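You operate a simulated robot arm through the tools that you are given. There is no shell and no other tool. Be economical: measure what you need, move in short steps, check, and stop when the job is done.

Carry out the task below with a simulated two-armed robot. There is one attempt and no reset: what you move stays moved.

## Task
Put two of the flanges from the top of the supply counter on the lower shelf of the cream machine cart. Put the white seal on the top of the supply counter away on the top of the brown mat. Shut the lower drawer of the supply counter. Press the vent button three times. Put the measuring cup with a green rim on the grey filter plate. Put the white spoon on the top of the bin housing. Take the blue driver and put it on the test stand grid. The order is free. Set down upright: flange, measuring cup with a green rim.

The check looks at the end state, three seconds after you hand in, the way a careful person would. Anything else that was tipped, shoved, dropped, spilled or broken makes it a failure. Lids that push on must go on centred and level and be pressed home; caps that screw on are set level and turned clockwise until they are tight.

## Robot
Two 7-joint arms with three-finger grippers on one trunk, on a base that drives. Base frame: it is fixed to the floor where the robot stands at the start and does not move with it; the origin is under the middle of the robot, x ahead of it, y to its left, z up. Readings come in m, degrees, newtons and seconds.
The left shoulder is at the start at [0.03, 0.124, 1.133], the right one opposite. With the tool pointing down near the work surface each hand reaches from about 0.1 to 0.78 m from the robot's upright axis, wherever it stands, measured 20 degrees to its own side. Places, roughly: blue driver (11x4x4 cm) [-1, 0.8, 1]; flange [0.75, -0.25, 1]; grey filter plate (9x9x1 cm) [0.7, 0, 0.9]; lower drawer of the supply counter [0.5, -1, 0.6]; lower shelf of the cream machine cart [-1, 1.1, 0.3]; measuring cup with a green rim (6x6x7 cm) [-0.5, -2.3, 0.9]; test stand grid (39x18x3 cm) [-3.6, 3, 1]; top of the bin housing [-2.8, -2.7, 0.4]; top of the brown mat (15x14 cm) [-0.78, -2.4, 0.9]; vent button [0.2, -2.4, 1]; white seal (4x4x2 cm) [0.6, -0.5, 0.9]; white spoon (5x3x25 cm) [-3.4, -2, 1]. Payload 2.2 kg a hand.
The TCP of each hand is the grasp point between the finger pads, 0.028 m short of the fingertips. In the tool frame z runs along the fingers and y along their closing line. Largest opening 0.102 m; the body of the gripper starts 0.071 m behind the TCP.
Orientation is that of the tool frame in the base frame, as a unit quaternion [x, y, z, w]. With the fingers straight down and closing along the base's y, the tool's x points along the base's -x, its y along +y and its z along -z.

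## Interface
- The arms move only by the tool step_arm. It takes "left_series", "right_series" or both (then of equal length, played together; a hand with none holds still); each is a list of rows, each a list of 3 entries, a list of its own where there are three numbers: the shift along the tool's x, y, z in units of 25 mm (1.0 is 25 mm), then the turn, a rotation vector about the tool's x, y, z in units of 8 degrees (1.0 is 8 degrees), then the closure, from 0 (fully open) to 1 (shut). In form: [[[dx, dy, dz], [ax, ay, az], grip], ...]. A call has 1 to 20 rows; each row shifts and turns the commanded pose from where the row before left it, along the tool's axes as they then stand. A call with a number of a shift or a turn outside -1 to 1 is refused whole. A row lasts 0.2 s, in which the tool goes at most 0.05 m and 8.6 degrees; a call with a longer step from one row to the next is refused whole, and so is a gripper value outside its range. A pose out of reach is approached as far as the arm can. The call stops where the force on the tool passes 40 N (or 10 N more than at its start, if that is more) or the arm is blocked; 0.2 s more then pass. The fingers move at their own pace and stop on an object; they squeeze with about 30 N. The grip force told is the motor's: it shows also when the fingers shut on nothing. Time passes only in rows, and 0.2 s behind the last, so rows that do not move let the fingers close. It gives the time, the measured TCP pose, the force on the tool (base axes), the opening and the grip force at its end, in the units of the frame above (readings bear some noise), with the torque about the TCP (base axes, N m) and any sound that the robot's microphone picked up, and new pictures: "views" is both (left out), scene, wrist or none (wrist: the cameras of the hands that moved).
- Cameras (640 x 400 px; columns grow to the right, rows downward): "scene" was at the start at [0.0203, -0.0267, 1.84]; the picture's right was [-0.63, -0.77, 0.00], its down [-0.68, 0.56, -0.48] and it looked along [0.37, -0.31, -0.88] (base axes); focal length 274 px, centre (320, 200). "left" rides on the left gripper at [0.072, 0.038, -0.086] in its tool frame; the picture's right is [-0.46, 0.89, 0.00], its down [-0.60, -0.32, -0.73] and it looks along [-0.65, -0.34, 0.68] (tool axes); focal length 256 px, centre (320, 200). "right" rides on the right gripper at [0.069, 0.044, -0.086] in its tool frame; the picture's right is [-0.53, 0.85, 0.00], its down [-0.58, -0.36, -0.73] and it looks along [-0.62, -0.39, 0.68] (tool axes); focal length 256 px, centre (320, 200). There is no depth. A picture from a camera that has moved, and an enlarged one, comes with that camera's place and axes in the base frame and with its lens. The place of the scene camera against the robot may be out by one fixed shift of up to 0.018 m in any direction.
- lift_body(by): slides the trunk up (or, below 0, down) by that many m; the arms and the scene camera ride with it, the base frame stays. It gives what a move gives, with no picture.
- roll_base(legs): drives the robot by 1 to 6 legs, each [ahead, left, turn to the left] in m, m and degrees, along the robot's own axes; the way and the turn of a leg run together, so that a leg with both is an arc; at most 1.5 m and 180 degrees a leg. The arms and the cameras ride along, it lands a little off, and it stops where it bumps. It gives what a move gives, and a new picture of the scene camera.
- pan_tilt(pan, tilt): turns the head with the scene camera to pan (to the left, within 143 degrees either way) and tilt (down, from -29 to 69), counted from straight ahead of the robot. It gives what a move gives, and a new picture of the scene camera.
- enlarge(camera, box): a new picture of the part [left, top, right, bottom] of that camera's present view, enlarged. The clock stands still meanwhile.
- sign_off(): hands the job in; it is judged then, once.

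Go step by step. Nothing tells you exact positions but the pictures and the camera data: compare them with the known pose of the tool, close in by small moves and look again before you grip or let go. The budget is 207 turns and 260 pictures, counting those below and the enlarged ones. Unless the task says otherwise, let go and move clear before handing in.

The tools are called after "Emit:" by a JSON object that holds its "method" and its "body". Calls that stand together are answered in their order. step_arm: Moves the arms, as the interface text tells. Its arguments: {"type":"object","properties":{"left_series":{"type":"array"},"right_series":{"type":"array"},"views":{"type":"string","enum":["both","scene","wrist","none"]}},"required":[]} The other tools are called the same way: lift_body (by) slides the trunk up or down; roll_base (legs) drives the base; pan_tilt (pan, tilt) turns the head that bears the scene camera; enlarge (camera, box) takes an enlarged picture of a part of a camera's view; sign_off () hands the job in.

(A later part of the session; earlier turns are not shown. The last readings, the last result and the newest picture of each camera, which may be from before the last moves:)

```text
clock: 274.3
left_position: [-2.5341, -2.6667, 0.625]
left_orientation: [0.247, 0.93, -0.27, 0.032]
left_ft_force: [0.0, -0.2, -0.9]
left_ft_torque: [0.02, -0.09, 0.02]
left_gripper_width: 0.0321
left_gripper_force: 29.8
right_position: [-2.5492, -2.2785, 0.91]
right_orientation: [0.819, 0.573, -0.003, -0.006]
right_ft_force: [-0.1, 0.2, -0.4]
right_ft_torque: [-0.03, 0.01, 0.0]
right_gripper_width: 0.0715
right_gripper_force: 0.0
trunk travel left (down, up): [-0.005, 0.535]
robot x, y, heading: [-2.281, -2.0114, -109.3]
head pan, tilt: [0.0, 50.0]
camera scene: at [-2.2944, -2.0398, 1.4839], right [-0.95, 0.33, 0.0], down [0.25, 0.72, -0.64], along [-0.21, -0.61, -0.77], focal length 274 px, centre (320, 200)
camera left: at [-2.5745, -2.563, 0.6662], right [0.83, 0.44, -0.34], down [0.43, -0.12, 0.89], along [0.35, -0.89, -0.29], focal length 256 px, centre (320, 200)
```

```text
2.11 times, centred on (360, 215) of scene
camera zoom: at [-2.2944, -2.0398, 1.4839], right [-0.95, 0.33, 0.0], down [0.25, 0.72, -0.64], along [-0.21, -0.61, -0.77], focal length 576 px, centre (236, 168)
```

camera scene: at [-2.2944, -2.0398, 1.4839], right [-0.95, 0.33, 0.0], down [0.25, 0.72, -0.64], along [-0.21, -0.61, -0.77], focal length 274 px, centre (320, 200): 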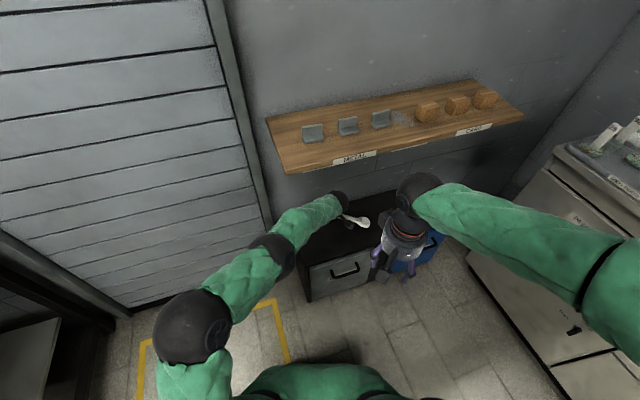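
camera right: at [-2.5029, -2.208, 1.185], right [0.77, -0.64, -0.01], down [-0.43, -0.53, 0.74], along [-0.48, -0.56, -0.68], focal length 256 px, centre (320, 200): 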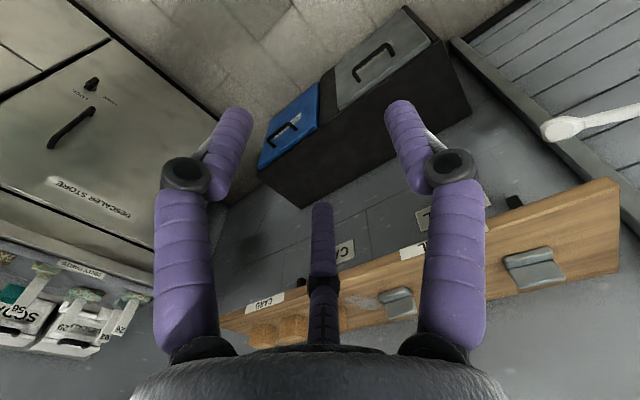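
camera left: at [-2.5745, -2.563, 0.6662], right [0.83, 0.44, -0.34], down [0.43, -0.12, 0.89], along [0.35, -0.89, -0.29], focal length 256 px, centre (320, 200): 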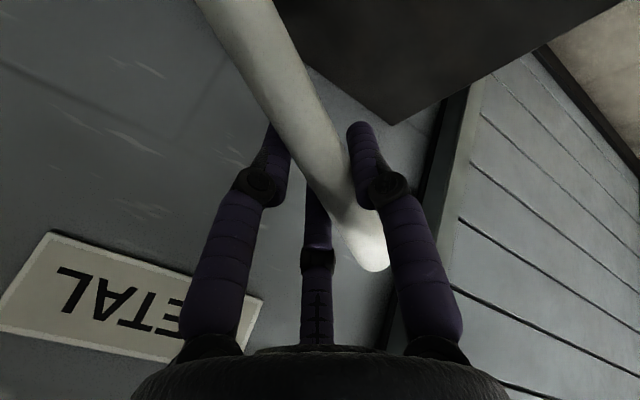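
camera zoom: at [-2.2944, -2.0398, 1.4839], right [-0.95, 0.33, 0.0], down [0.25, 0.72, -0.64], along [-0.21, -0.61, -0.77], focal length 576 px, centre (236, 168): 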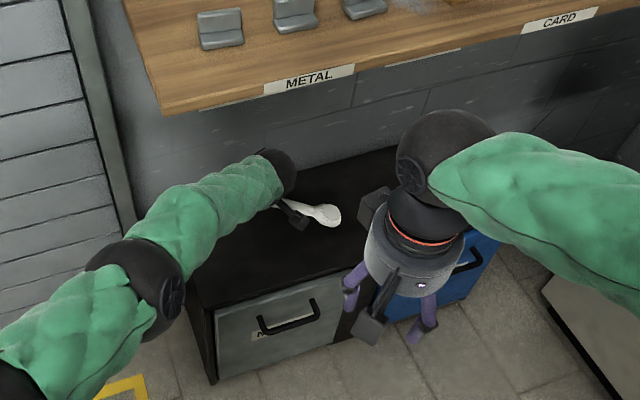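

The spoon is over the housing top (z≈0.43). I lower toward it.

Emit:
{"method": "step_arm", "body": {"left_series": [[[0.194, 0.484, 0.852], [0, 0, 0], 1], [[0.194, 0.484, 0.852], [0, 0, 0], 1], [[0.194, 0.484, 0.852], [0, 0, 0], 1], [[0.194, 0.484, 0.852], [0, 0, 0], 1], [[0.194, 0.484, 0.852], [0, 0, 0], 1], [[0.1, 0.24, 0.43], [0, 0, 0], 1]], "views": "both"}}

Emit:
{"method": "enlarge", "body": {"camera": "scene", "box": [240, 120, 480, 310]}}

```text
clock: 275.7
left_position: [-2.5364, -2.6692, 0.4913]
left_orientation: [0.245, 0.93, -0.272, 0.031]
left_ft_force: [1.3, -4.2, 10.0]
left_ft_torque: [0.45, 1.48, 0.49]
left_gripper_width: 0.0319
left_gripper_force: 30.4
right_position: [-2.5477, -2.2771, 0.9111]
right_orientation: [0.819, 0.574, -0.004, -0.006]
right_ft_force: [-0.6, -0.2, -1.2]
right_ft_torque: [-0.01, 0.0, -0.01]
right_gripper_width: 0.0713
right_gripper_force: 0.0
trunk travel left (down, up): [-0.005, 0.535]
robot x, y, heading: [-2.2769, -2.0133, -109.2]
head pan, tilt: [0.0, 50.0]
camera scene: at [-2.2936, -2.0389, 1.484], right [-0.95, 0.33, 0.0], down [0.25, 0.72, -0.64], along [-0.21, -0.61, -0.77], focal length 274 px, centre (320, 200)
camera left: at [-2.576, -2.5662, 0.5323], right [0.83, 0.44, -0.35], down [0.44, -0.12, 0.89], along [0.36, -0.89, -0.29], focal length 256 px, centre (320, 200)
```

scene: 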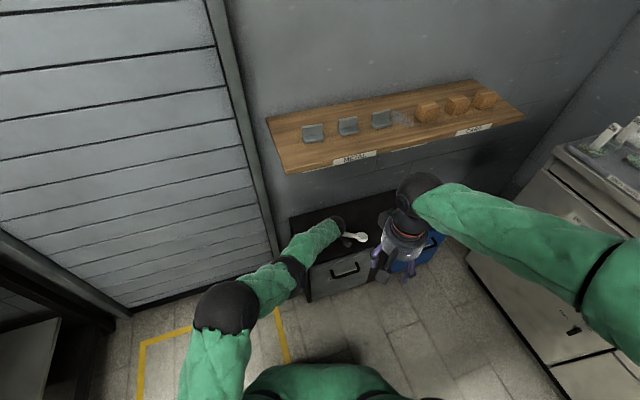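
left: 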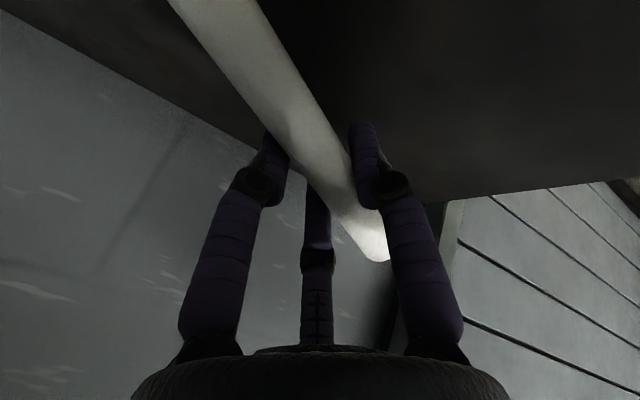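

```text
2.11 times, centred on (360, 215) of scene
camera zoom: at [-2.2936, -2.0389, 1.484], right [-0.95, 0.33, 0.0], down [0.25, 0.72, -0.64], along [-0.21, -0.61, -0.77], focal length 576 px, centre (236, 168)
```

zoom: 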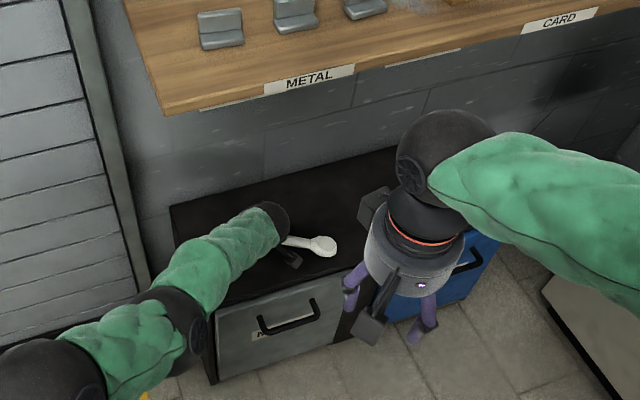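

The bowl end touches the top. I lift a little, go 3 cm deeper for margin, set it back down and release.

Emit:
{"method": "step_arm", "body": {"left_series": [[[-0.155, -0.387, -0.68], [0, 0, 0], 1], [[-0.133, -0.848, 0.512], [0, 0, 0], 1], [[-0.03, -0.2, 0.12], [0, 0, 0], 1], [[0.155, 0.387, 0.68], [0, 0, 0], 1], [[0.05, 0.12, 0.21], [0, 0, 0], 1]], "views": "none"}}

```text
clock: 276.9
left_position: [-2.547, -2.6983, 0.4856]
left_orientation: [0.245, 0.93, -0.272, 0.031]
left_ft_force: [1.8, -2.0, 8.5]
left_ft_torque: [0.51, 1.19, 0.2]
left_gripper_width: 0.0308
left_gripper_force: 30.2
right_position: [-2.5475, -2.2768, 0.911]
right_orientation: [0.819, 0.574, -0.005, -0.006]
right_ft_force: [0.4, 0.2, 0.4]
right_ft_torque: [-0.03, 0.0, 0.02]
right_gripper_width: 0.0714
right_gripper_force: 0.0
trunk travel left (down, up): [-0.005, 0.535]
robot x, y, heading: [-2.2776, -2.0098, -108.8]
head pan, tilt: [0.0, 50.0]
```

I tilt slightly so the spoon lies flat, lower, and release.

Emit:
{"method": "step_arm", "body": {"left_series": [[[0, 0, 0], [0.12, 0.75, -0.45], 1], [[0.1, 0.24, 0.42], [0, 0, 0], 1], [[0.04, 0.1, 0.18], [0, 0, 0], 1], [[0, 0, 0], [0, 0, 0], 0.8], [[0, 0, 0], [0, 0, 0], 0.5], [[0, 0, 0], [0, 0, 0], 0.2], [[0, 0, 0], [0, 0, 0], 0.0]], "views": "both"}}

Emit:
{"method": "enlarge", "body": {"camera": "scene", "box": [240, 120, 480, 310]}}

```text
clock: 278.5
left_position: [-2.5486, -2.6959, 0.4646]
left_orientation: [0.231, 0.936, -0.265, -0.027]
left_ft_force: [0.4, -1.9, 2.6]
left_ft_torque: [0.07, -0.03, -0.04]
left_gripper_width: 0.1013
left_gripper_force: 0.0
right_position: [-2.5488, -2.2782, 0.9099]
right_orientation: [0.819, 0.574, -0.003, -0.006]
right_ft_force: [0.0, -0.1, 0.9]
right_ft_torque: [-0.01, 0.0, 0.03]
right_gripper_width: 0.0715
right_gripper_force: 0.1
trunk travel left (down, up): [-0.005, 0.535]
robot x, y, heading: [-2.2808, -2.01, -109.1]
head pan, tilt: [0.0, 50.0]
camera scene: at [-2.2943, -2.0395, 1.4839], right [-0.95, 0.33, 0.0], down [0.25, 0.72, -0.64], along [-0.21, -0.61, -0.77], focal length 274 px, centre (320, 200)
camera left: at [-2.5821, -2.5933, 0.514], right [0.79, 0.46, -0.42], down [0.53, -0.16, 0.83], along [0.32, -0.88, -0.37], focal length 256 px, centre (320, 200)
```

scene: 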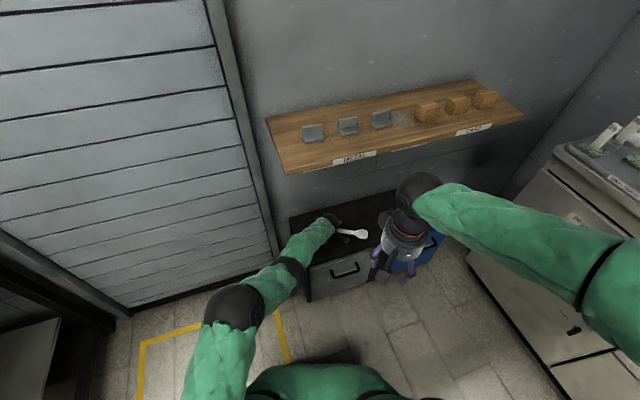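
left: 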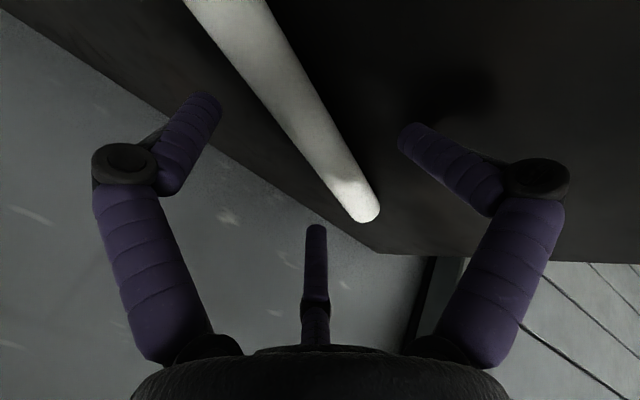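

```text
2.11 times, centred on (360, 215) of scene
camera zoom: at [-2.2943, -2.0395, 1.4839], right [-0.95, 0.33, 0.0], down [0.25, 0.72, -0.64], along [-0.21, -0.61, -0.77], focal length 576 px, centre (236, 168)
```

zoom: 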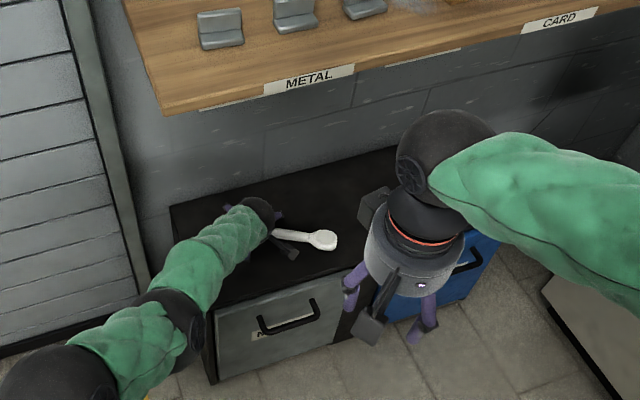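

The spoon lies on the housing top. I withdraw the hand along its axis and pull it out from under the shelf.

Emit:
{"method": "step_arm", "body": {"left_series": [[[0, 0, -0.8], [0, 0, 0], 0], [[0, 0, -0.9], [0, 0, 0], 0], [[0, 0, -1], [0, 0, 0], 0], [[0, 0, -1], [0, 0, 0], 0], [[0, 0, -1], [0, 0, 0], 0.2], [[0.13, 0.84, -0.51], [0, 0, 0], 0.2], [[0.13, 0.84, -0.51], [0, 0, 0], 0.2], [[0.13, 0.84, -0.51], [0, 0, 0], 0.2], [[0.13, 0.84, -0.51], [0, 0, 0], 0.2], [[0.13, 0.84, -0.51], [0, 0, 0], 0.2], [[0.13, 0.84, -0.51], [0, 0, 0], 0.2], [[0.13, 0.84, -0.51], [0, 0, 0], 0.2], [[0.13, 0.84, -0.51], [0, 0, 0], 0.2]], "views": "scene"}}

Emit:
{"method": "enlarge", "body": {"camera": "scene", "box": [240, 120, 480, 310]}}

```text
clock: 281.3
left_position: [-2.4821, -2.4865, 0.5852]
left_orientation: [0.233, 0.937, -0.258, -0.026]
left_ft_force: [0.7, 0.7, -0.2]
left_ft_torque: [0.01, 0.01, 0.0]
left_gripper_width: 0.0814
left_gripper_force: 0.1
left hand out of reach, approached as far as the arm can: row 11, 12, 13
right_position: [-2.5488, -2.2768, 0.9101]
right_orientation: [0.819, 0.574, -0.003, -0.007]
right_ft_force: [0.2, -0.3, -0.6]
right_ft_torque: [-0.01, -0.01, -0.04]
right_gripper_width: 0.0715
right_gripper_force: 0.0
trunk travel left (down, up): [-0.005, 0.535]
robot x, y, heading: [-2.2783, -2.0069, -109.1]
head pan, tilt: [0.0, 50.0]
camera scene: at [-2.2942, -2.0395, 1.4839], right [-0.95, 0.33, 0.0], down [0.25, 0.72, -0.64], along [-0.21, -0.61, -0.77], focal length 274 px, centre (320, 200)
```

scene: 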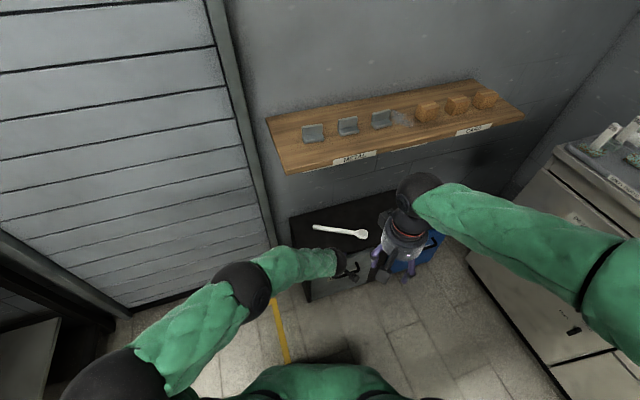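

```text
2.11 times, centred on (360, 215) of scene
camera zoom: at [-2.2942, -2.0395, 1.4839], right [-0.95, 0.33, 0.0], down [0.25, 0.72, -0.64], along [-0.21, -0.61, -0.77], focal length 576 px, centre (236, 168)
```

zoom: 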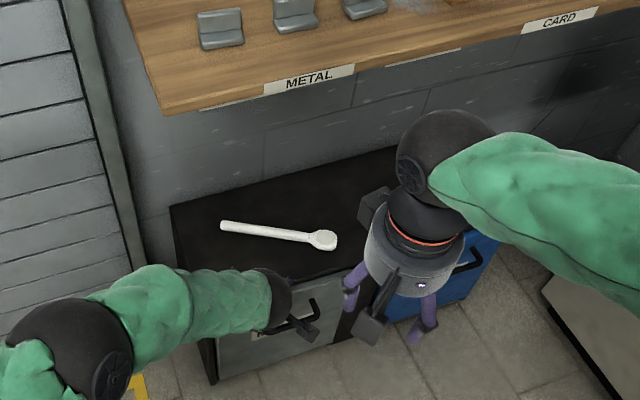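

The spoon lies on the housing. Next I back off a little, raise the trunk and return the left hand to vertical.

Emit:
{"method": "roll_base", "body": {"legs": [[-0.12, 0, 0]]}}

Emit:
{"method": "lift_body", "body": {"by": 0.38}}

Emit:
{"method": "step_arm", "body": {"left_series": [[[0, 0, 0], [-0.252, 0.287, 0.9], 0.3], [[0, 0, 0], [-0.252, 0.287, 0.9], 0.3], [[0, 0, 0], [-0.252, 0.287, 0.9], 0.3], [[0, 0, 0], [-0.252, 0.287, 0.9], 0.3], [[0, 0, 0], [-0.252, 0.287, 0.9], 0.3], [[0, 0, 0], [-0.252, 0.287, 0.9], 0.3], [[0, 0, 0], [-0.252, 0.287, 0.9], 0.3], [[0, 0, 0], [-0.252, 0.287, 0.9], 0.3], [[0, 0, 0], [-0.252, 0.287, 0.9], 0.3], [[0, 0, 0], [-0.252, 0.287, 0.9], 0.3], [[0, 0, 0], [-0.252, 0.287, 0.9], 0.3]], "views": "none"}}

```text
clock: 282.5
left_position: [-2.4454, -2.3745, 0.5858]
left_orientation: [0.235, 0.937, -0.258, -0.025]
left_ft_force: [-0.4, 0.0, 0.0]
left_ft_torque: [0.0, 0.0, 0.01]
left_gripper_width: 0.0816
left_gripper_force: 0.1
right_position: [-2.5103, -2.1644, 0.9106]
right_orientation: [0.82, 0.573, -0.005, -0.005]
right_ft_force: [0.6, 0.1, 0.2]
right_ft_torque: [-0.01, -0.02, 0.02]
right_gripper_width: 0.0715
right_gripper_force: 0.0
trunk travel left (down, up): [-0.005, 0.535]
robot x, y, heading: [-2.2409, -1.9, -109.1]
head pan, tilt: [0.0, 50.0]
camera scene: at [-2.2555, -1.9267, 1.484], right [-0.94, 0.33, 0.0], down [0.25, 0.72, -0.64], along [-0.21, -0.61, -0.77], focal length 274 px, centre (320, 200)
```

scene: 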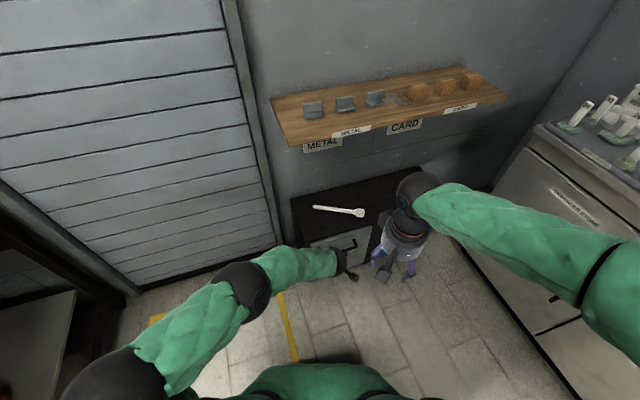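

```text
clock: 286.2
left_position: [-2.4443, -2.3752, 0.9669]
left_orientation: [0.235, 0.937, -0.258, -0.026]
left_ft_force: [-0.1, -0.6, 0.3]
left_ft_torque: [0.0, 0.01, 0.01]
left_gripper_width: 0.0816
left_gripper_force: 0.1
right_position: [-2.5109, -2.165, 1.2909]
right_orientation: [0.82, 0.573, -0.003, -0.006]
right_ft_force: [-0.4, -1.2, 1.0]
right_ft_torque: [0.0, -0.02, 0.01]
right_gripper_width: 0.0714
right_gripper_force: 0.2
trunk travel left (down, up): [-0.385, 0.155]
robot x, y, heading: [-2.238, -1.8957, -109.0]
head pan, tilt: [0.0, 50.0]
```

```text
clock: 288.6
left_position: [-2.446, -2.3747, 0.9662]
left_orientation: [0.816, 0.578, 0.008, -0.002]
left_ft_force: [0.4, 0.8, -0.2]
left_ft_torque: [-0.03, 0.0, 0.0]
left_gripper_width: 0.0713
left_gripper_force: 0.1
right_position: [-2.5109, -2.1655, 1.2911]
right_orientation: [0.82, 0.572, -0.004, -0.006]
right_ft_force: [-0.2, 0.7, 0.3]
right_ft_torque: [-0.03, -0.02, 0.0]
right_gripper_width: 0.0715
right_gripper_force: 0.0
trunk travel left (down, up): [-0.385, 0.155]
robot x, y, heading: [-2.2407, -1.897, -108.9]
head pan, tilt: [0.0, 50.0]
```

The left hand is vertical again. I separate the hands, then drive east along the wooden bench, facing it.

Emit:
{"method": "step_arm", "body": {"left_series": [[[0, 1, -1], [0, 0, 0], 0.3], [[0, 1, -1], [0, 0, 0], 0.3], [[0, 1, -1], [0, 0, 0], 0.3], [[0, 1, -1], [0, 0, 0], 0.3], [[0, 1, -1], [0, 0, 0], 0.3], [[0, 1, -1], [0, 0, 0], 0.3], [[0, 1, -1], [0, 0, 0], 0.3], [[0, 1, -1], [0, 0, 0], 0.3], [[0, 1, -0.5], [0, 0, 0], 0.3], [[0, 1, 0], [0, 0, 0], 0.3]], "views": "none"}}

Emit:
{"method": "roll_base", "body": {"legs": [[0, 0, 19], [-0.15, 0, 0], [0, 1.1, 0], [0, 1.1, 0]]}}

```text
clock: 290.8
left_position: [-2.2113, -2.4602, 1.178]
left_orientation: [0.816, 0.578, 0.007, -0.005]
left_ft_force: [-0.1, -0.4, 0.6]
left_ft_torque: [0.0, 0.01, 0.01]
left_gripper_width: 0.0714
left_gripper_force: 0.1
right_position: [-2.5101, -2.1652, 1.2897]
right_orientation: [0.82, 0.573, -0.004, -0.007]
right_ft_force: [0.6, 0.3, -0.5]
right_ft_torque: [-0.01, 0.01, 0.03]
right_gripper_width: 0.0715
right_gripper_force: 0.0
trunk travel left (down, up): [-0.385, 0.155]
robot x, y, heading: [-2.2402, -1.8986, -109.1]
head pan, tilt: [0.0, 50.0]
```

```text
clock: 303.5
left_position: [0.1522, -2.2168, 1.1787]
left_orientation: [0.693, 0.721, 0.007, -0.004]
left_ft_force: [-0.3, -1.0, 0.1]
left_ft_torque: [0.02, 0.03, 0.04]
left_gripper_width: 0.0713
left_gripper_force: 0.1
right_position: [-0.2327, -2.054, 1.2907]
right_orientation: [0.697, 0.717, -0.004, -0.006]
right_ft_force: [-0.1, 0.0, -0.4]
right_ft_torque: [0.03, 0.04, 0.02]
right_gripper_width: 0.0713
right_gripper_force: 0.0
trunk travel left (down, up): [-0.385, 0.155]
robot x, y, heading: [-0.0775, -1.7078, -87.3]
head pan, tilt: [0.0, 50.0]
camera scene: at [-0.0787, -1.738, 1.8639], right [-1.0, -0.04, 0.0], down [-0.03, 0.77, -0.64], along [0.03, -0.64, -0.77], focal length 274 px, centre (320, 200)
```

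scene: 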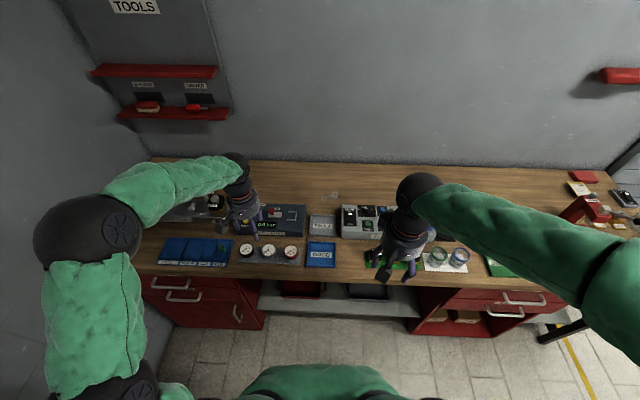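

I'm at the wooden bench. I zoom in on the button, cup and mat.

Emit:
{"method": "enlarge", "body": {"camera": "scene", "box": [140, 150, 360, 290]}}

Emit:
{"method": "enlarge", "body": {"camera": "scene", "box": [340, 160, 600, 300]}}

```text
2.86 times, centred on (250, 220) of scene
camera zoom: at [-0.0787, -1.738, 1.8639], right [-1.0, -0.04, 0.0], down [-0.03, 0.77, -0.64], along [0.03, -0.64, -0.77], focal length 782 px, centre (520, 143)
```

zoom: 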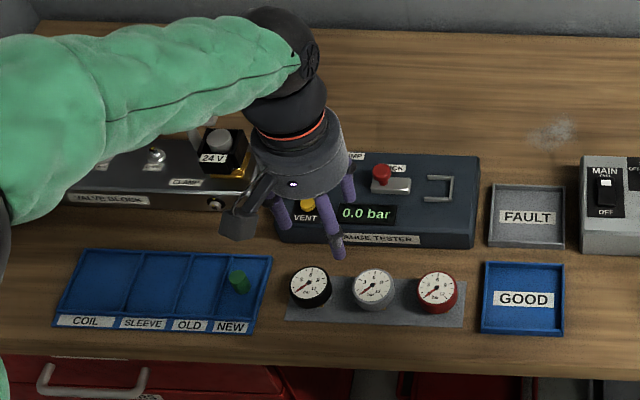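

```text
2.46 times, centred on (470, 230) of scene
camera zoom: at [-0.0787, -1.738, 1.8639], right [-1.0, -0.04, 0.0], down [-0.03, 0.77, -0.64], along [0.03, -0.64, -0.77], focal length 674 px, centre (-49, 126)
```

zoom: 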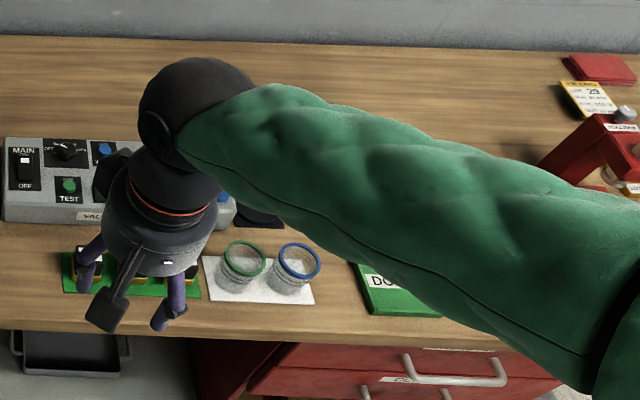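

The vent button is the yellow one at about [0.24, −2.35], and the green-rimmed cup is at about [−0.49, −2.24]. I move the closed left hand above the button.

Emit:
{"method": "step_arm", "body": {"left_series": [[[-1, 0.62, 0.5], [0, 0, 0], 0.6], [[-1, 0.62, 0.5], [0, 0, 0], 1], [[-1, 0.62, 0.5], [0, 0, 0], 1], [[-1, 0.62, 0.5], [0, 0, 0], 1], [[-0.8, 0.62, 0.5], [0, 0, 0], 1]], "views": "wrist"}}

```text
clock: 304.7
left_position: [0.2337, -2.3332, 1.1112]
left_orientation: [0.693, 0.721, 0.006, -0.004]
left_ft_force: [-0.4, -0.6, -0.2]
left_ft_torque: [0.0, 0.0, -0.01]
left_gripper_width: 0.002
left_gripper_force: 30.3
right_position: [-0.2322, -2.0561, 1.2906]
right_orientation: [0.698, 0.716, -0.005, -0.005]
right_ft_force: [0.6, -0.2, 0.7]
right_ft_torque: [0.02, 0.04, 0.03]
right_gripper_width: 0.0713
right_gripper_force: 0.1
trunk travel left (down, up): [-0.385, 0.155]
robot x, y, heading: [-0.082, -1.7019, -87.7]
head pan, tilt: [0.0, 50.0]
camera left: at [0.2686, -2.2627, 1.1992], right [0.9, -0.43, 0.0], down [-0.3, -0.63, 0.72], along [-0.31, -0.65, -0.69], focal length 256 px, centre (320, 200)
```

left: 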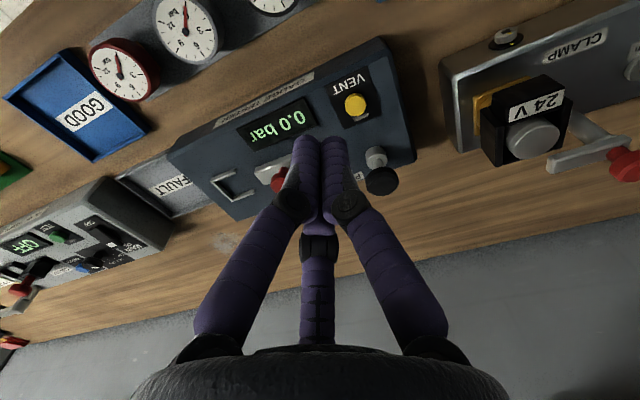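

I shift onto the button and lower to just above it.

Emit:
{"method": "step_arm", "body": {"left_series": [[[-0.99, 0.28, 0.6], [0, 0, 0], 1], [[-0.99, 0.27, 0.6], [0, 0, 0], 1], [[0, 0, 0.8], [0, 0, 0], 1], [[0, 0, 0.8], [0, 0, 0], 1]], "views": "wrist"}}

```text
clock: 305.7
left_position: [0.2506, -2.3812, 1.0427]
left_orientation: [0.694, 0.72, 0.007, -0.005]
left_ft_force: [-1.0, 0.5, 1.0]
left_ft_torque: [-0.01, 0.0, -0.01]
left_gripper_width: 0.0021
left_gripper_force: 30.3
right_position: [-0.2332, -2.0545, 1.2896]
right_orientation: [0.697, 0.717, -0.004, -0.006]
right_ft_force: [0.9, 0.2, -0.5]
right_ft_torque: [0.04, 0.0, -0.01]
right_gripper_width: 0.0713
right_gripper_force: 0.0
trunk travel left (down, up): [-0.385, 0.155]
robot x, y, heading: [-0.0816, -1.7075, -87.4]
head pan, tilt: [0.0, 50.0]
camera left: at [0.2849, -2.3103, 1.1294], right [0.9, -0.43, 0.0], down [-0.3, -0.63, 0.72], along [-0.31, -0.65, -0.69], focal length 256 px, centre (320, 200)
```

left: 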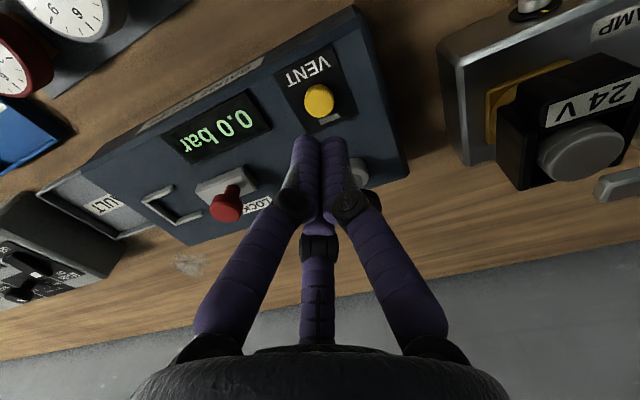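

The tip is directly above the button. I press down once and check force and sound.

Emit:
{"method": "step_arm", "body": {"left_series": [[[0, 0, 1], [0, 0, 0], 1], [[0, 0, 1], [0, 0, 0], 1], [[0, 0, 0.3], [0, 0, 0], 1]], "views": "none"}}

```text
clock: 306.5
left_position: [0.2517, -2.3793, 0.985]
left_orientation: [0.693, 0.721, 0.006, -0.005]
left_ft_force: [0.2, -1.3, 0.5]
left_ft_torque: [0.0, 0.02, 0.01]
left_gripper_width: 0.0022
left_gripper_force: 29.9
right_position: [-0.2334, -2.0536, 1.2905]
right_orientation: [0.697, 0.717, -0.005, -0.005]
right_ft_force: [-0.1, -0.1, -0.5]
right_ft_torque: [0.03, 0.0, 0.02]
right_gripper_width: 0.0713
right_gripper_force: 0.1
trunk travel left (down, up): [-0.385, 0.155]
robot x, y, heading: [-0.0838, -1.7048, -87.4]
head pan, tilt: [0.0, 50.0]
```

Emit:
{"method": "step_arm", "body": {"left_series": [[[0, 0, 0.3], [0, 0, 0], 1], [[0, 0, 0.3], [0, 0, 0], 1]], "views": "wrist"}}

```text
clock: 307.1
left_position: [0.2515, -2.3786, 0.9769]
left_orientation: [0.692, 0.722, 0.005, -0.001]
left_ft_force: [-0.8, 4.0, 25.9]
left_ft_torque: [-0.01, 0.1, -0.19]
left_gripper_width: 0.0061
left_gripper_force: 32.2
right_position: [-0.2353, -2.0515, 1.2923]
right_orientation: [0.697, 0.717, -0.005, -0.004]
right_ft_force: [0.4, -0.9, 0.3]
right_ft_torque: [0.01, 0.0, 0.04]
right_gripper_width: 0.0714
right_gripper_force: 0.1
trunk travel left (down, up): [-0.385, 0.155]
robot x, y, heading: [-0.0796, -1.703, -87.1]
head pan, tilt: [0.0, 50.0]
heard: click
camera left: at [0.2847, -2.3064, 1.0638], right [0.9, -0.43, 0.0], down [-0.3, -0.62, 0.73], along [-0.31, -0.66, -0.69], focal length 256 px, centre (320, 200)
```

left: 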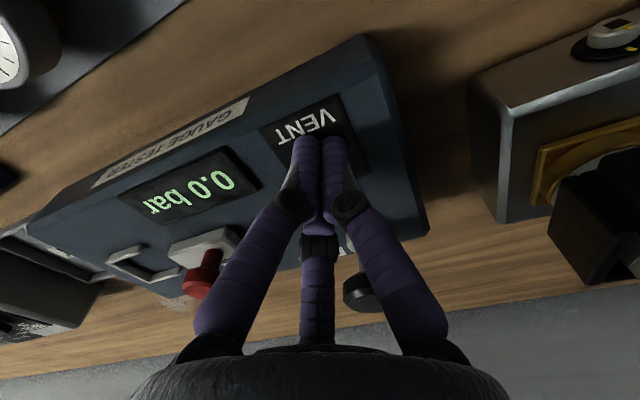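

Press one clicked. I release and press again.

Emit:
{"method": "step_arm", "body": {"left_series": [[[0, 0, -0.8], [0, 0, 0], 1], [[0, 0, -0.2], [0, 0, 0], 1], [[0, 0, 0], [0, 0, 0], 1], [[0, 0, 0.5], [0, 0, 0], 1], [[0, 0, 0.5], [0, 0, 0], 1]], "views": "none"}}

```text
clock: 308.3
left_position: [0.2495, -2.3783, 0.9766]
left_orientation: [0.692, 0.722, 0.004, 0.0]
left_ft_force: [-1.4, 5.1, 22.6]
left_ft_torque: [-0.03, 0.01, -0.15]
left_gripper_width: 0.006
left_gripper_force: 31.5
right_position: [-0.2356, -2.051, 1.2913]
right_orientation: [0.697, 0.717, -0.006, -0.004]
right_ft_force: [0.7, 0.0, -0.1]
right_ft_torque: [-0.05, -0.01, 0.01]
right_gripper_width: 0.0712
right_gripper_force: 0.0
trunk travel left (down, up): [-0.385, 0.155]
robot x, y, heading: [-0.0805, -1.7043, -87.3]
head pan, tilt: [0.0, 50.0]
heard: click
```

Second click heard. One more press, then lift away.

Emit:
{"method": "step_arm", "body": {"left_series": [[[0, 0, -0.8], [0, 0, 0], 1], [[0, 0, -0.2], [0, 0, 0], 1], [[0, 0, 0], [0, 0, 0], 1], [[0, 0, 0.5], [0, 0, 0], 1], [[0, 0, 0.5], [0, 0, 0], 1]], "views": "none"}}

```text
clock: 309.5
left_position: [0.2499, -2.3787, 0.9784]
left_orientation: [0.693, 0.721, 0.004, 0.0]
left_ft_force: [-3.3, 3.4, 23.0]
left_ft_torque: [-0.02, 0.11, -0.14]
left_gripper_width: 0.0057
left_gripper_force: 31.8
right_position: [-0.2344, -2.0514, 1.2912]
right_orientation: [0.697, 0.717, -0.006, -0.005]
right_ft_force: [-0.5, 0.2, -0.1]
right_ft_torque: [-0.01, -0.02, 0.0]
right_gripper_width: 0.0714
right_gripper_force: 0.1
trunk travel left (down, up): [-0.385, 0.155]
robot x, y, heading: [-0.0814, -1.7043, -87.6]
head pan, tilt: [0.0, 50.0]
heard: click
```

All three presses clicked. I lift the left hand clear and strafe so that the right hand faces the green-rimmed cup.

Emit:
{"method": "step_arm", "body": {"left_series": [[[0, 0, -1], [0, 0, 0], 1], [[0, 0, -1], [0, 0, 0], 1], [[0, 0, -1], [0, 0, 0], 1], [[0, 0, -1], [0, 0, 0], 1], [[0, 0, -1], [0, 0, 0], 1], [[0, 0, -1], [0, 0, 0], 1], [[0, 0, -1], [0, 0, 0], 1], [[1, 0, 0], [0, 0, 0], 0.3], [[1, 0, 0], [0, 0, 0], 0.3], [[1, 0, 0], [0, 0, 0], 0.3], [[1, 0, 0], [0, 0, 0], 0.3], [[1, 0, 0], [0, 0, 0], 0.3]], "views": "none"}}

Emit:
{"method": "roll_base", "body": {"legs": [[0, -0.22, -2]]}}

Emit:
{"method": "step_arm", "body": {"right_series": [[[-1, 0, 1], [0, 0, 0], 0.2], [[-1, 0, 1], [0, 0, 0], 0.2], [[-1, 0, 1], [0, 0, 0], 0.2], [[-1, 0, 1], [0, 0, 0], 0.2], [[-1, 0, 1], [0, 0, 0], 0.2], [[-1, 0, 1], [0, 0, 0], 0.2], [[-0.6, 0, 1], [0, 0, 0], 0.2]], "views": "wrist"}}

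```text
clock: 312.1
left_position: [0.2472, -2.2542, 1.1475]
left_orientation: [0.692, 0.721, 0.007, -0.005]
left_ft_force: [-0.3, 0.7, -0.1]
left_ft_torque: [-0.02, -0.03, 0.02]
left_gripper_width: 0.0717
left_gripper_force: 0.1
right_position: [-0.2335, -2.053, 1.2901]
right_orientation: [0.697, 0.717, -0.006, -0.005]
right_ft_force: [-0.2, 0.2, -0.4]
right_ft_torque: [-0.01, -0.02, 0.01]
right_gripper_width: 0.0715
right_gripper_force: 0.1
trunk travel left (down, up): [-0.385, 0.155]
robot x, y, heading: [-0.0773, -1.7072, -87.5]
head pan, tilt: [0.0, 50.0]
```

```text
clock: 313.7
left_position: [0.0099, -2.2714, 1.1463]
left_orientation: [0.706, 0.708, 0.007, -0.004]
left_ft_force: [-0.1, -0.3, 0.8]
left_ft_torque: [-0.01, -0.04, 0.03]
left_gripper_width: 0.0713
left_gripper_force: 0.1
right_position: [-0.4623, -2.0541, 1.2901]
right_orientation: [0.71, 0.704, -0.004, -0.006]
right_ft_force: [0.1, -0.7, 1.1]
right_ft_torque: [-0.04, -0.03, 0.01]
right_gripper_width: 0.0714
right_gripper_force: 0.1
trunk travel left (down, up): [-0.385, 0.155]
robot x, y, heading: [-0.2941, -1.7118, -89.4]
head pan, tilt: [0.0, 50.0]
camera scene: at [-0.2974, -1.7439, 1.8639], right [-1.0, -0.01, 0.0], down [-0.01, 0.77, -0.64], along [0.01, -0.64, -0.77], focal length 274 px, centre (320, 200)
```

scene: 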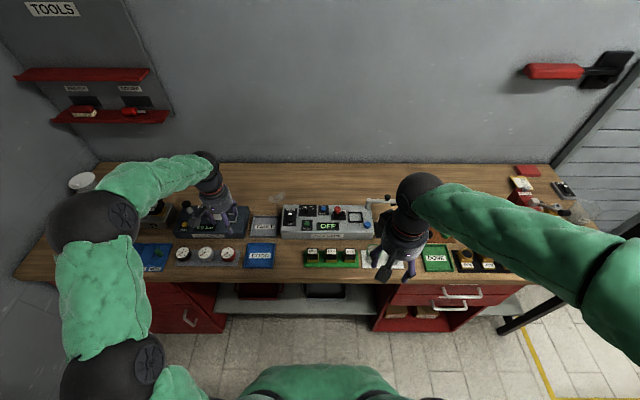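

```text
clock: 315.3
left_position: [0.0101, -2.2725, 1.1464]
left_orientation: [0.706, 0.708, 0.007, -0.004]
left_ft_force: [0.7, 0.0, 0.0]
left_ft_torque: [-0.01, 0.0, 0.04]
left_gripper_width: 0.0715
left_gripper_force: 0.0
right_position: [-0.466, -2.2196, 1.1147]
right_orientation: [0.711, 0.703, -0.005, -0.006]
right_ft_force: [-0.6, 1.6, 0.2]
right_ft_torque: [0.01, 0.0, 0.05]
right_gripper_width: 0.0816
right_gripper_force: 0.1
trunk travel left (down, up): [-0.385, 0.155]
robot x, y, heading: [-0.2949, -1.7146, -89.6]
head pan, tilt: [0.0, 50.0]
camera right: at [-0.4207, -2.1506, 1.1999], right [0.84, -0.54, -0.01], down [-0.36, -0.57, 0.74], along [-0.41, -0.61, -0.68], focal length 256 px, centre (320, 200)
```

right: 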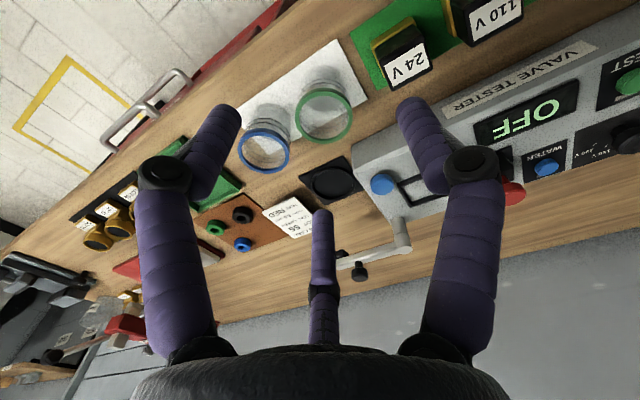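

The cup centre is at about [−0.488, −2.254]. I align and lower around it.

Emit:
{"method": "step_arm", "body": {"right_series": [[[-0.7, -0.48, 0], [0, 0, 0], 0.2], [[-0.68, -0.48, 0], [0, 0, 0], 0.2], [[0, 0, 1], [0, 0, 0], 0.2], [[0, 0, 1], [0, 0, 0], 0.2], [[0, 0, 1], [0, 0, 0], 0.2]], "views": "wrist"}}

```text
clock: 316.5
left_position: [0.0102, -2.2729, 1.1468]
left_orientation: [0.706, 0.708, 0.007, -0.005]
left_ft_force: [-0.1, 0.4, 0.7]
left_ft_torque: [0.01, 0.0, 0.0]
left_gripper_width: 0.0713
left_gripper_force: 0.1
right_position: [-0.4914, -2.2532, 1.0412]
right_orientation: [0.71, 0.704, -0.004, -0.006]
right_ft_force: [-0.2, 0.2, 0.0]
right_ft_torque: [0.02, -0.01, 0.01]
right_gripper_width: 0.0816
right_gripper_force: 0.2
trunk travel left (down, up): [-0.385, 0.155]
robot x, y, heading: [-0.2985, -1.7123, -89.5]
head pan, tilt: [0.0, 50.0]
camera right: at [-0.4456, -2.1837, 1.1255], right [0.84, -0.54, -0.01], down [-0.36, -0.57, 0.74], along [-0.41, -0.61, -0.68], focal length 256 px, centre (320, 200)
```

right: 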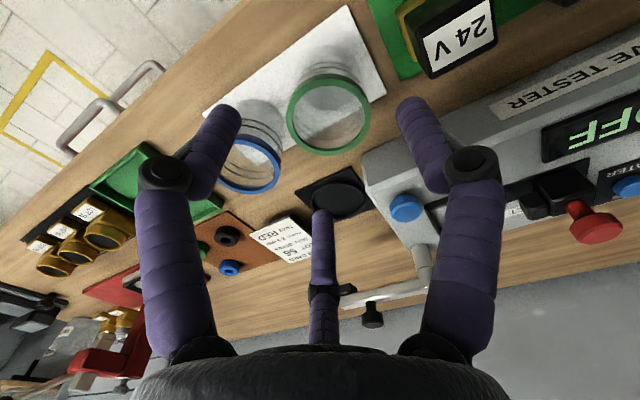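

Well centred; the blue cup stays clear. I lower the rest and grip.

Emit:
{"method": "step_arm", "body": {"right_series": [[[-0.15, 0.05, 0.8], [0, 0, 0], 0.2], [[0, 0, 0.8], [0, 0, 0], 0.2], [[0, 0, 0.8], [0, 0, 0], 0.2], [[0, 0, 0.7], [0, 0, 0], 0.2], [[0, 0, 0], [0, 0, 0], 0.4], [[0, 0, 0], [0, 0, 0], 0.7], [[0, 0, 0], [0, 0, 0], 1], [[0, 0, 0], [0, 0, 0], 1]], "views": "wrist"}}

```text
clock: 318.3
left_position: [0.0098, -2.2721, 1.1474]
left_orientation: [0.707, 0.708, 0.007, -0.004]
left_ft_force: [0.4, 1.1, -0.2]
left_ft_torque: [0.03, 0.01, -0.01]
left_gripper_width: 0.0713
left_gripper_force: 0.0
right_position: [-0.4918, -2.2557, 0.9664]
right_orientation: [0.71, 0.704, -0.005, -0.005]
right_ft_force: [-0.9, -0.9, 3.8]
right_ft_torque: [0.02, -0.03, -0.02]
right_gripper_width: 0.0537
right_gripper_force: 29.6
trunk travel left (down, up): [-0.385, 0.155]
robot x, y, heading: [-0.2954, -1.7105, -89.5]
head pan, tilt: [0.0, 50.0]
camera right: at [-0.4466, -2.1863, 1.0503], right [0.84, -0.54, -0.01], down [-0.36, -0.57, 0.74], along [-0.41, -0.61, -0.68], focal length 256 px, centre (320, 200)
```

right: 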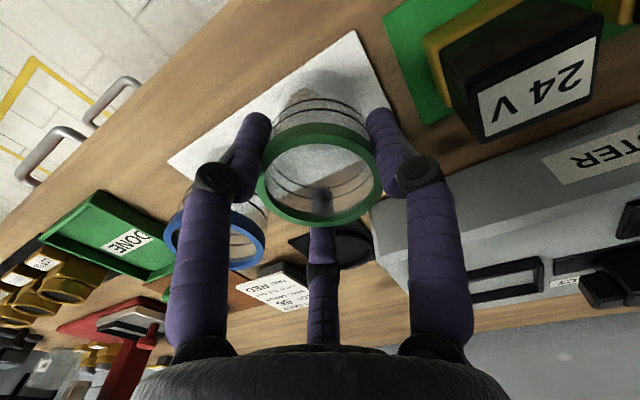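

The cup is gripped. I lift it, retract, and drive back to the supply counter.

Emit:
{"method": "step_arm", "body": {"right_series": [[[0, 0, -1], [0, 0, 0], 1], [[0, 0, -1], [0, 0, 0], 1], [[0, 0, -1], [0, 0, 0], 1], [[0, 0, -1], [0, 0, 0], 1], [[0, 0, -1], [0, 0, 0], 1], [[0, 0, -1], [0, 0, 0], 1], [[0, 0, -1], [0, 0, 0], 1], [[0, 0, -1], [0, 0, 0], 1], [[1, 0, 0], [0, 0, 0], 1], [[1, 0, 0], [0, 0, 0], 1], [[1, 0, 0], [0, 0, 0], 1], [[1, 0, 0], [0, 0, 0], 1]], "views": "none"}}

Emit:
{"method": "roll_base", "body": {"legs": [[-0.38, 0, 0], [0, 0, 89.5], [0.12, 0, 0], [0, 1.4, 0]]}}

```text
clock: 320.9
left_position: [0.0101, -2.2715, 1.1476]
left_orientation: [0.706, 0.708, 0.006, -0.004]
left_ft_force: [-0.3, 0.6, -0.7]
left_ft_torque: [-0.04, 0.05, -0.01]
left_gripper_width: 0.0715
left_gripper_force: 0.1
right_position: [-0.4879, -2.1551, 1.1629]
right_orientation: [0.711, 0.703, -0.005, -0.005]
right_ft_force: [0.6, 0.3, -0.6]
right_ft_torque: [-0.06, 0.01, -0.03]
right_gripper_width: 0.0536
right_gripper_force: 29.5
trunk travel left (down, up): [-0.385, 0.155]
robot x, y, heading: [-0.2967, -1.7106, -89.6]
head pan, tilt: [0.0, 50.0]
```

```text
clock: 334.5
left_position: [0.4654, 0.3354, 1.1464]
left_orientation: [0.035, 0.999, 0.001, -0.008]
left_ft_force: [-0.4, -0.2, 0.4]
left_ft_torque: [-0.02, -0.01, 0.05]
left_gripper_width: 0.0713
left_gripper_force: 0.0
right_position: [0.3148, -0.1534, 1.1621]
right_orientation: [0.039, 0.999, -0.007, -0.001]
right_ft_force: [0.0, -0.3, 0.1]
right_ft_torque: [-0.01, 0.01, -0.01]
right_gripper_width: 0.0541
right_gripper_force: 30.0
trunk travel left (down, up): [-0.385, 0.155]
robot x, y, heading: [-0.1144, 0.0651, -3.7]
head pan, tilt: [0.0, 50.0]
camera scene: at [-0.0679, 0.0804, 1.8639], right [-0.06, -1.0, 0.0], down [-0.76, 0.05, -0.64], along [0.64, -0.04, -0.77], focal length 274 px, centre (320, 200)
```

scene: 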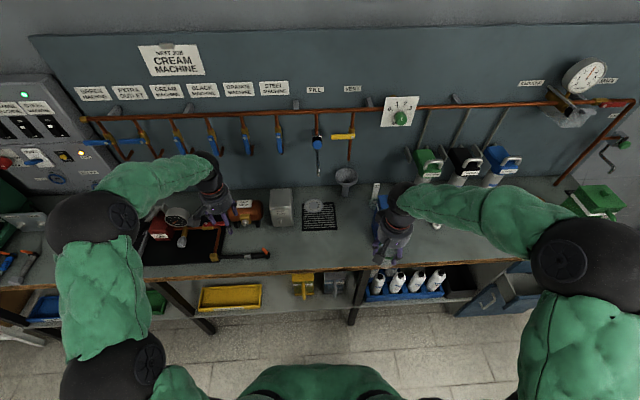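

I'm in front of the counter; the filter plate (grey perforated disc) is at about [0.69, 0.05]. I retract the left hand a bit and bring the base closer.

Emit:
{"method": "step_arm", "body": {"left_series": [[[1, 0, 0], [0, 0, 0], 0.3], [[1, 0, 0], [0, 0, 0], 0.3], [[1, 0, 0], [0, 0, 0], 0.3], [[1, 0, 0], [0, 0, 0], 0.3], [[1, 0, 0], [0, 0, 0], 0.3], [[1, 0, 0], [0, 0, 0], 0.3]], "views": "none"}}

Emit:
{"method": "roll_base", "body": {"legs": [[0.13, 0.15, 3.7]]}}

Emit:
{"method": "step_arm", "body": {"right_series": [[[-1, 0.2, 0], [0, 0, 0], 1], [[-1, 0.2, 0], [0, 0, 0], 1], [[-1, 0.2, 0], [0, 0, 0], 1], [[-1, 0.2, 0], [0, 0, 0], 1], [[-1, 0.2, 0], [0, 0, 0], 1], [[-1, 0.2, 0], [0, 0, 0], 1], [[-1, 0.2, 0], [0, 0, 0], 1], [[-1, 0.2, 0], [0, 0, 0], 1]], "views": "wrist"}}

```text
clock: 335.9
left_position: [0.3132, 0.3449, 1.1509]
left_orientation: [0.034, 0.999, 0.002, -0.008]
left_ft_force: [0.4, 0.0, -0.1]
left_ft_torque: [-0.03, 0.01, 0.01]
left_gripper_width: 0.0714
left_gripper_force: 0.1
right_position: [0.3143, -0.1539, 1.1627]
right_orientation: [0.04, 0.999, -0.008, 0.0]
right_ft_force: [-1.2, 0.8, -1.3]
right_ft_torque: [-0.02, -0.01, 0.03]
right_gripper_width: 0.0538
right_gripper_force: 29.6
trunk travel left (down, up): [-0.385, 0.155]
robot x, y, heading: [-0.1151, 0.0689, -3.6]
head pan, tilt: [0.0, 50.0]
```

```text
clock: 337.5
left_position: [0.4312, 0.5139, 1.1509]
left_orientation: [0.003, 1.0, 0.001, -0.008]
left_ft_force: [-0.4, 0.0, -0.7]
left_ft_torque: [-0.01, 0.01, -0.01]
left_gripper_width: 0.0713
left_gripper_force: 0.1
right_position: [0.464, 0.0152, 1.1611]
right_orientation: [0.008, 1.0, -0.007, -0.001]
right_ft_force: [-0.3, 0.4, -0.9]
right_ft_torque: [-0.01, -0.03, -0.02]
right_gripper_width: 0.0539
right_gripper_force: 30.2
trunk travel left (down, up): [-0.385, 0.155]
robot x, y, heading: [0.0197, 0.2056, -0.2]
head pan, tilt: [0.0, 50.0]
camera scene: at [0.0681, 0.2238, 1.8639], right [0.0, -1.0, 0.0], down [-0.77, 0.0, -0.64], along [0.64, 0.0, -0.77], focal length 274 px, centre (320, 200)
```

scene: 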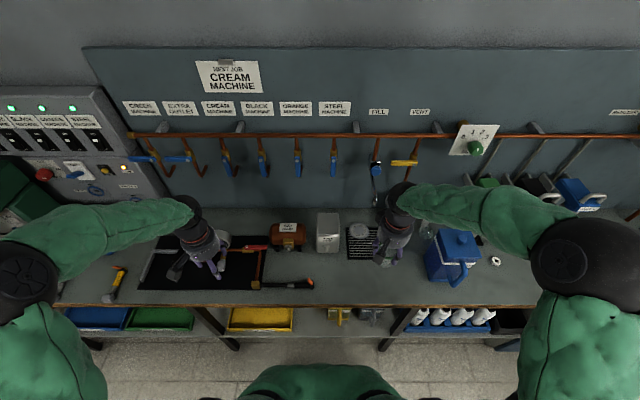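

```text
clock: 339.0
left_position: [0.4307, 0.5118, 1.1512]
left_orientation: [0.003, 1.0, 0.001, -0.009]
left_ft_force: [1.1, 0.9, -0.3]
left_ft_torque: [-0.02, 0.04, -0.02]
left_gripper_width: 0.0717
left_gripper_force: 0.1
right_position: [0.6126, 0.043, 1.1606]
right_orientation: [0.01, 1.0, -0.01, -0.013]
right_ft_force: [-13.4, -0.8, 7.7]
right_ft_torque: [-0.18, -0.15, -0.31]
right_gripper_width: 0.0536
right_gripper_force: 29.9
trunk travel left (down, up): [-0.385, 0.155]
robot x, y, heading: [0.0209, 0.2102, 0.3]
head pan, tilt: [0.0, 50.0]
stopped in row 7 (right hand): the force on the tool passed its limit at 58 N (the readings are from after the stop); the commanded pose is now the measured one
camera right: at [0.5466, 0.0888, 1.2464], right [0.55, 0.83, -0.03], down [0.59, -0.36, 0.72], along [0.59, -0.41, -0.69], focal length 256 px, centre (320, 200)
```

right: 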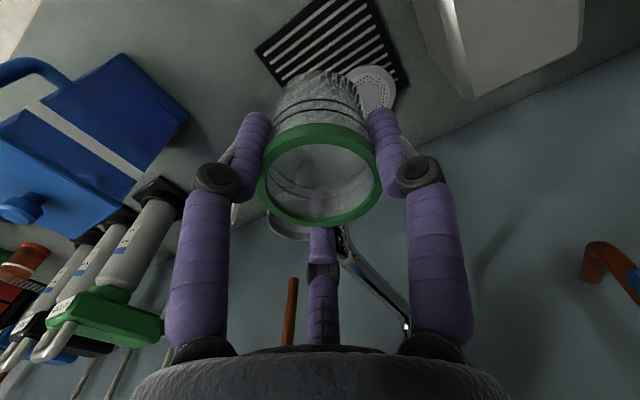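

The hand bumped the fill spout hanging above the plate (nozzle near [0.65, 0.02, 1.15]). So the cup must be brought in under it with a pitched hand. I back off and set the cup on a clear counter spot to regrip it from the front.

Emit:
{"method": "step_arm", "body": {"right_series": [[[1, -0.33, 0], [0, 0, 0], 1], [[1, -0.33, 0], [0, 0, 0], 1], [[1, -0.33, 0], [0, 0, 0], 1], [[1, -0.33, 0], [0, 0, 0], 1], [[1, -0.33, 0], [0, 0, 0], 1], [[0, 0, 1], [0, 0, 0], 1], [[0, 0, 1], [0, 0, 0], 1], [[0, 0, 1], [0, 0, 0], 1], [[0, 0, 1], [0, 0, 0], 1], [[0, 0, 1], [0, 0, 0], 1], [[0, 0, 1], [0, 0, 0], 1], [[0, 0, 0.7], [0, 0, 0], 1]], "views": "both"}}

```text
clock: 341.6
left_position: [0.4303, 0.5118, 1.1496]
left_orientation: [0.002, 1.0, 0.002, -0.008]
left_ft_force: [-0.7, -0.7, 0.3]
left_ft_torque: [0.02, -0.01, -0.02]
left_gripper_width: 0.0715
left_gripper_force: 0.0
right_position: [0.4873, 0.0029, 0.9974]
right_orientation: [0.01, 1.0, -0.009, -0.011]
right_ft_force: [0.4, 0.2, 0.2]
right_ft_torque: [-0.02, -0.03, 0.01]
right_gripper_width: 0.0538
right_gripper_force: 29.6
trunk travel left (down, up): [-0.385, 0.155]
robot x, y, heading: [0.0211, 0.2075, 0.1]
head pan, tilt: [0.0, 50.0]
camera scene: at [0.0675, 0.2226, 1.8639], right [0.0, -1.0, 0.0], down [-0.77, 0.0, -0.64], along [0.64, 0.0, -0.77], focal length 274 px, centre (320, 200)
camera right: at [0.4197, 0.0497, 1.0828], right [0.55, 0.84, -0.03], down [0.59, -0.36, 0.72], along [0.6, -0.41, -0.69], focal length 256 px, centre (320, 200)
```

scene: 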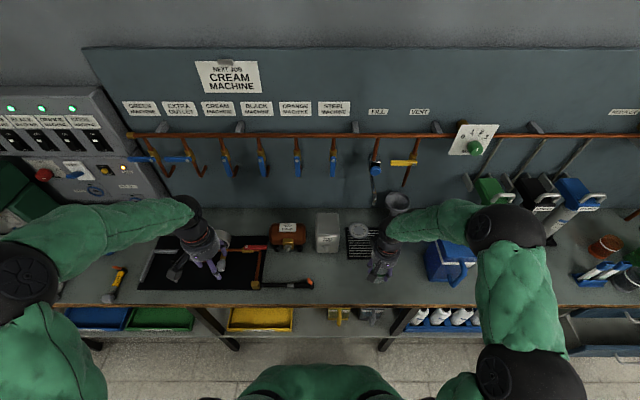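
right: 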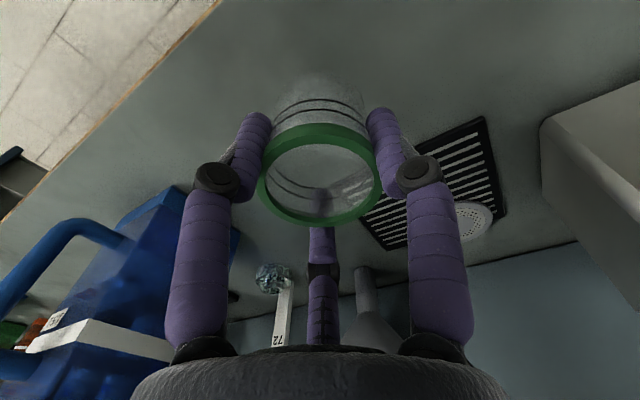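

Clear spot below. I lower gently to contact.

Emit:
{"method": "step_arm", "body": {"right_series": [[[0, 0, 0.6], [0, 0, 0], 1], [[0, 0, 0.4], [0, 0, 0], 1], [[0, 0, 0.2], [0, 0, 0], 1], [[0, 0, 0], [0, 0, 0], 1]], "views": "none"}}

```text
clock: 342.6
left_position: [0.4293, 0.5114, 1.1512]
left_orientation: [0.002, 1.0, 0.001, -0.008]
left_ft_force: [0.0, -0.8, -0.5]
left_ft_torque: [0.03, 0.03, -0.02]
left_gripper_width: 0.0714
left_gripper_force: 0.0
right_position: [0.4858, -0.0013, 0.9674]
right_orientation: [0.009, 1.0, -0.009, -0.012]
right_ft_force: [0.0, 0.1, -0.5]
right_ft_torque: [-0.02, -0.01, 0.04]
right_gripper_width: 0.054
right_gripper_force: 29.7
trunk travel left (down, up): [-0.385, 0.155]
robot x, y, heading: [0.021, 0.2079, 0.5]
head pan, tilt: [0.0, 50.0]
```

Emit:
{"method": "step_arm", "body": {"right_series": [[[0, 0, 0.25], [0, 0, 0], 1], [[0, 0, 0.25], [0, 0, 0], 1], [[0, 0, 0], [0, 0, 0], 1]], "views": "none"}}

```text
clock: 343.4
left_position: [0.4298, 0.5121, 1.1499]
left_orientation: [0.003, 1.0, 0.002, -0.008]
left_ft_force: [0.3, 1.1, -0.1]
left_ft_torque: [0.03, -0.02, -0.01]
left_gripper_width: 0.0713
left_gripper_force: 0.1
right_position: [0.4844, -0.0006, 0.9535]
right_orientation: [0.009, 1.0, -0.008, -0.012]
right_ft_force: [-0.7, 0.0, 0.5]
right_ft_torque: [0.03, -0.01, 0.0]
right_gripper_width: 0.0539
right_gripper_force: 29.9
trunk travel left (down, up): [-0.385, 0.155]
robot x, y, heading: [0.0176, 0.2054, 0.1]
head pan, tilt: [0.0, 50.0]
```

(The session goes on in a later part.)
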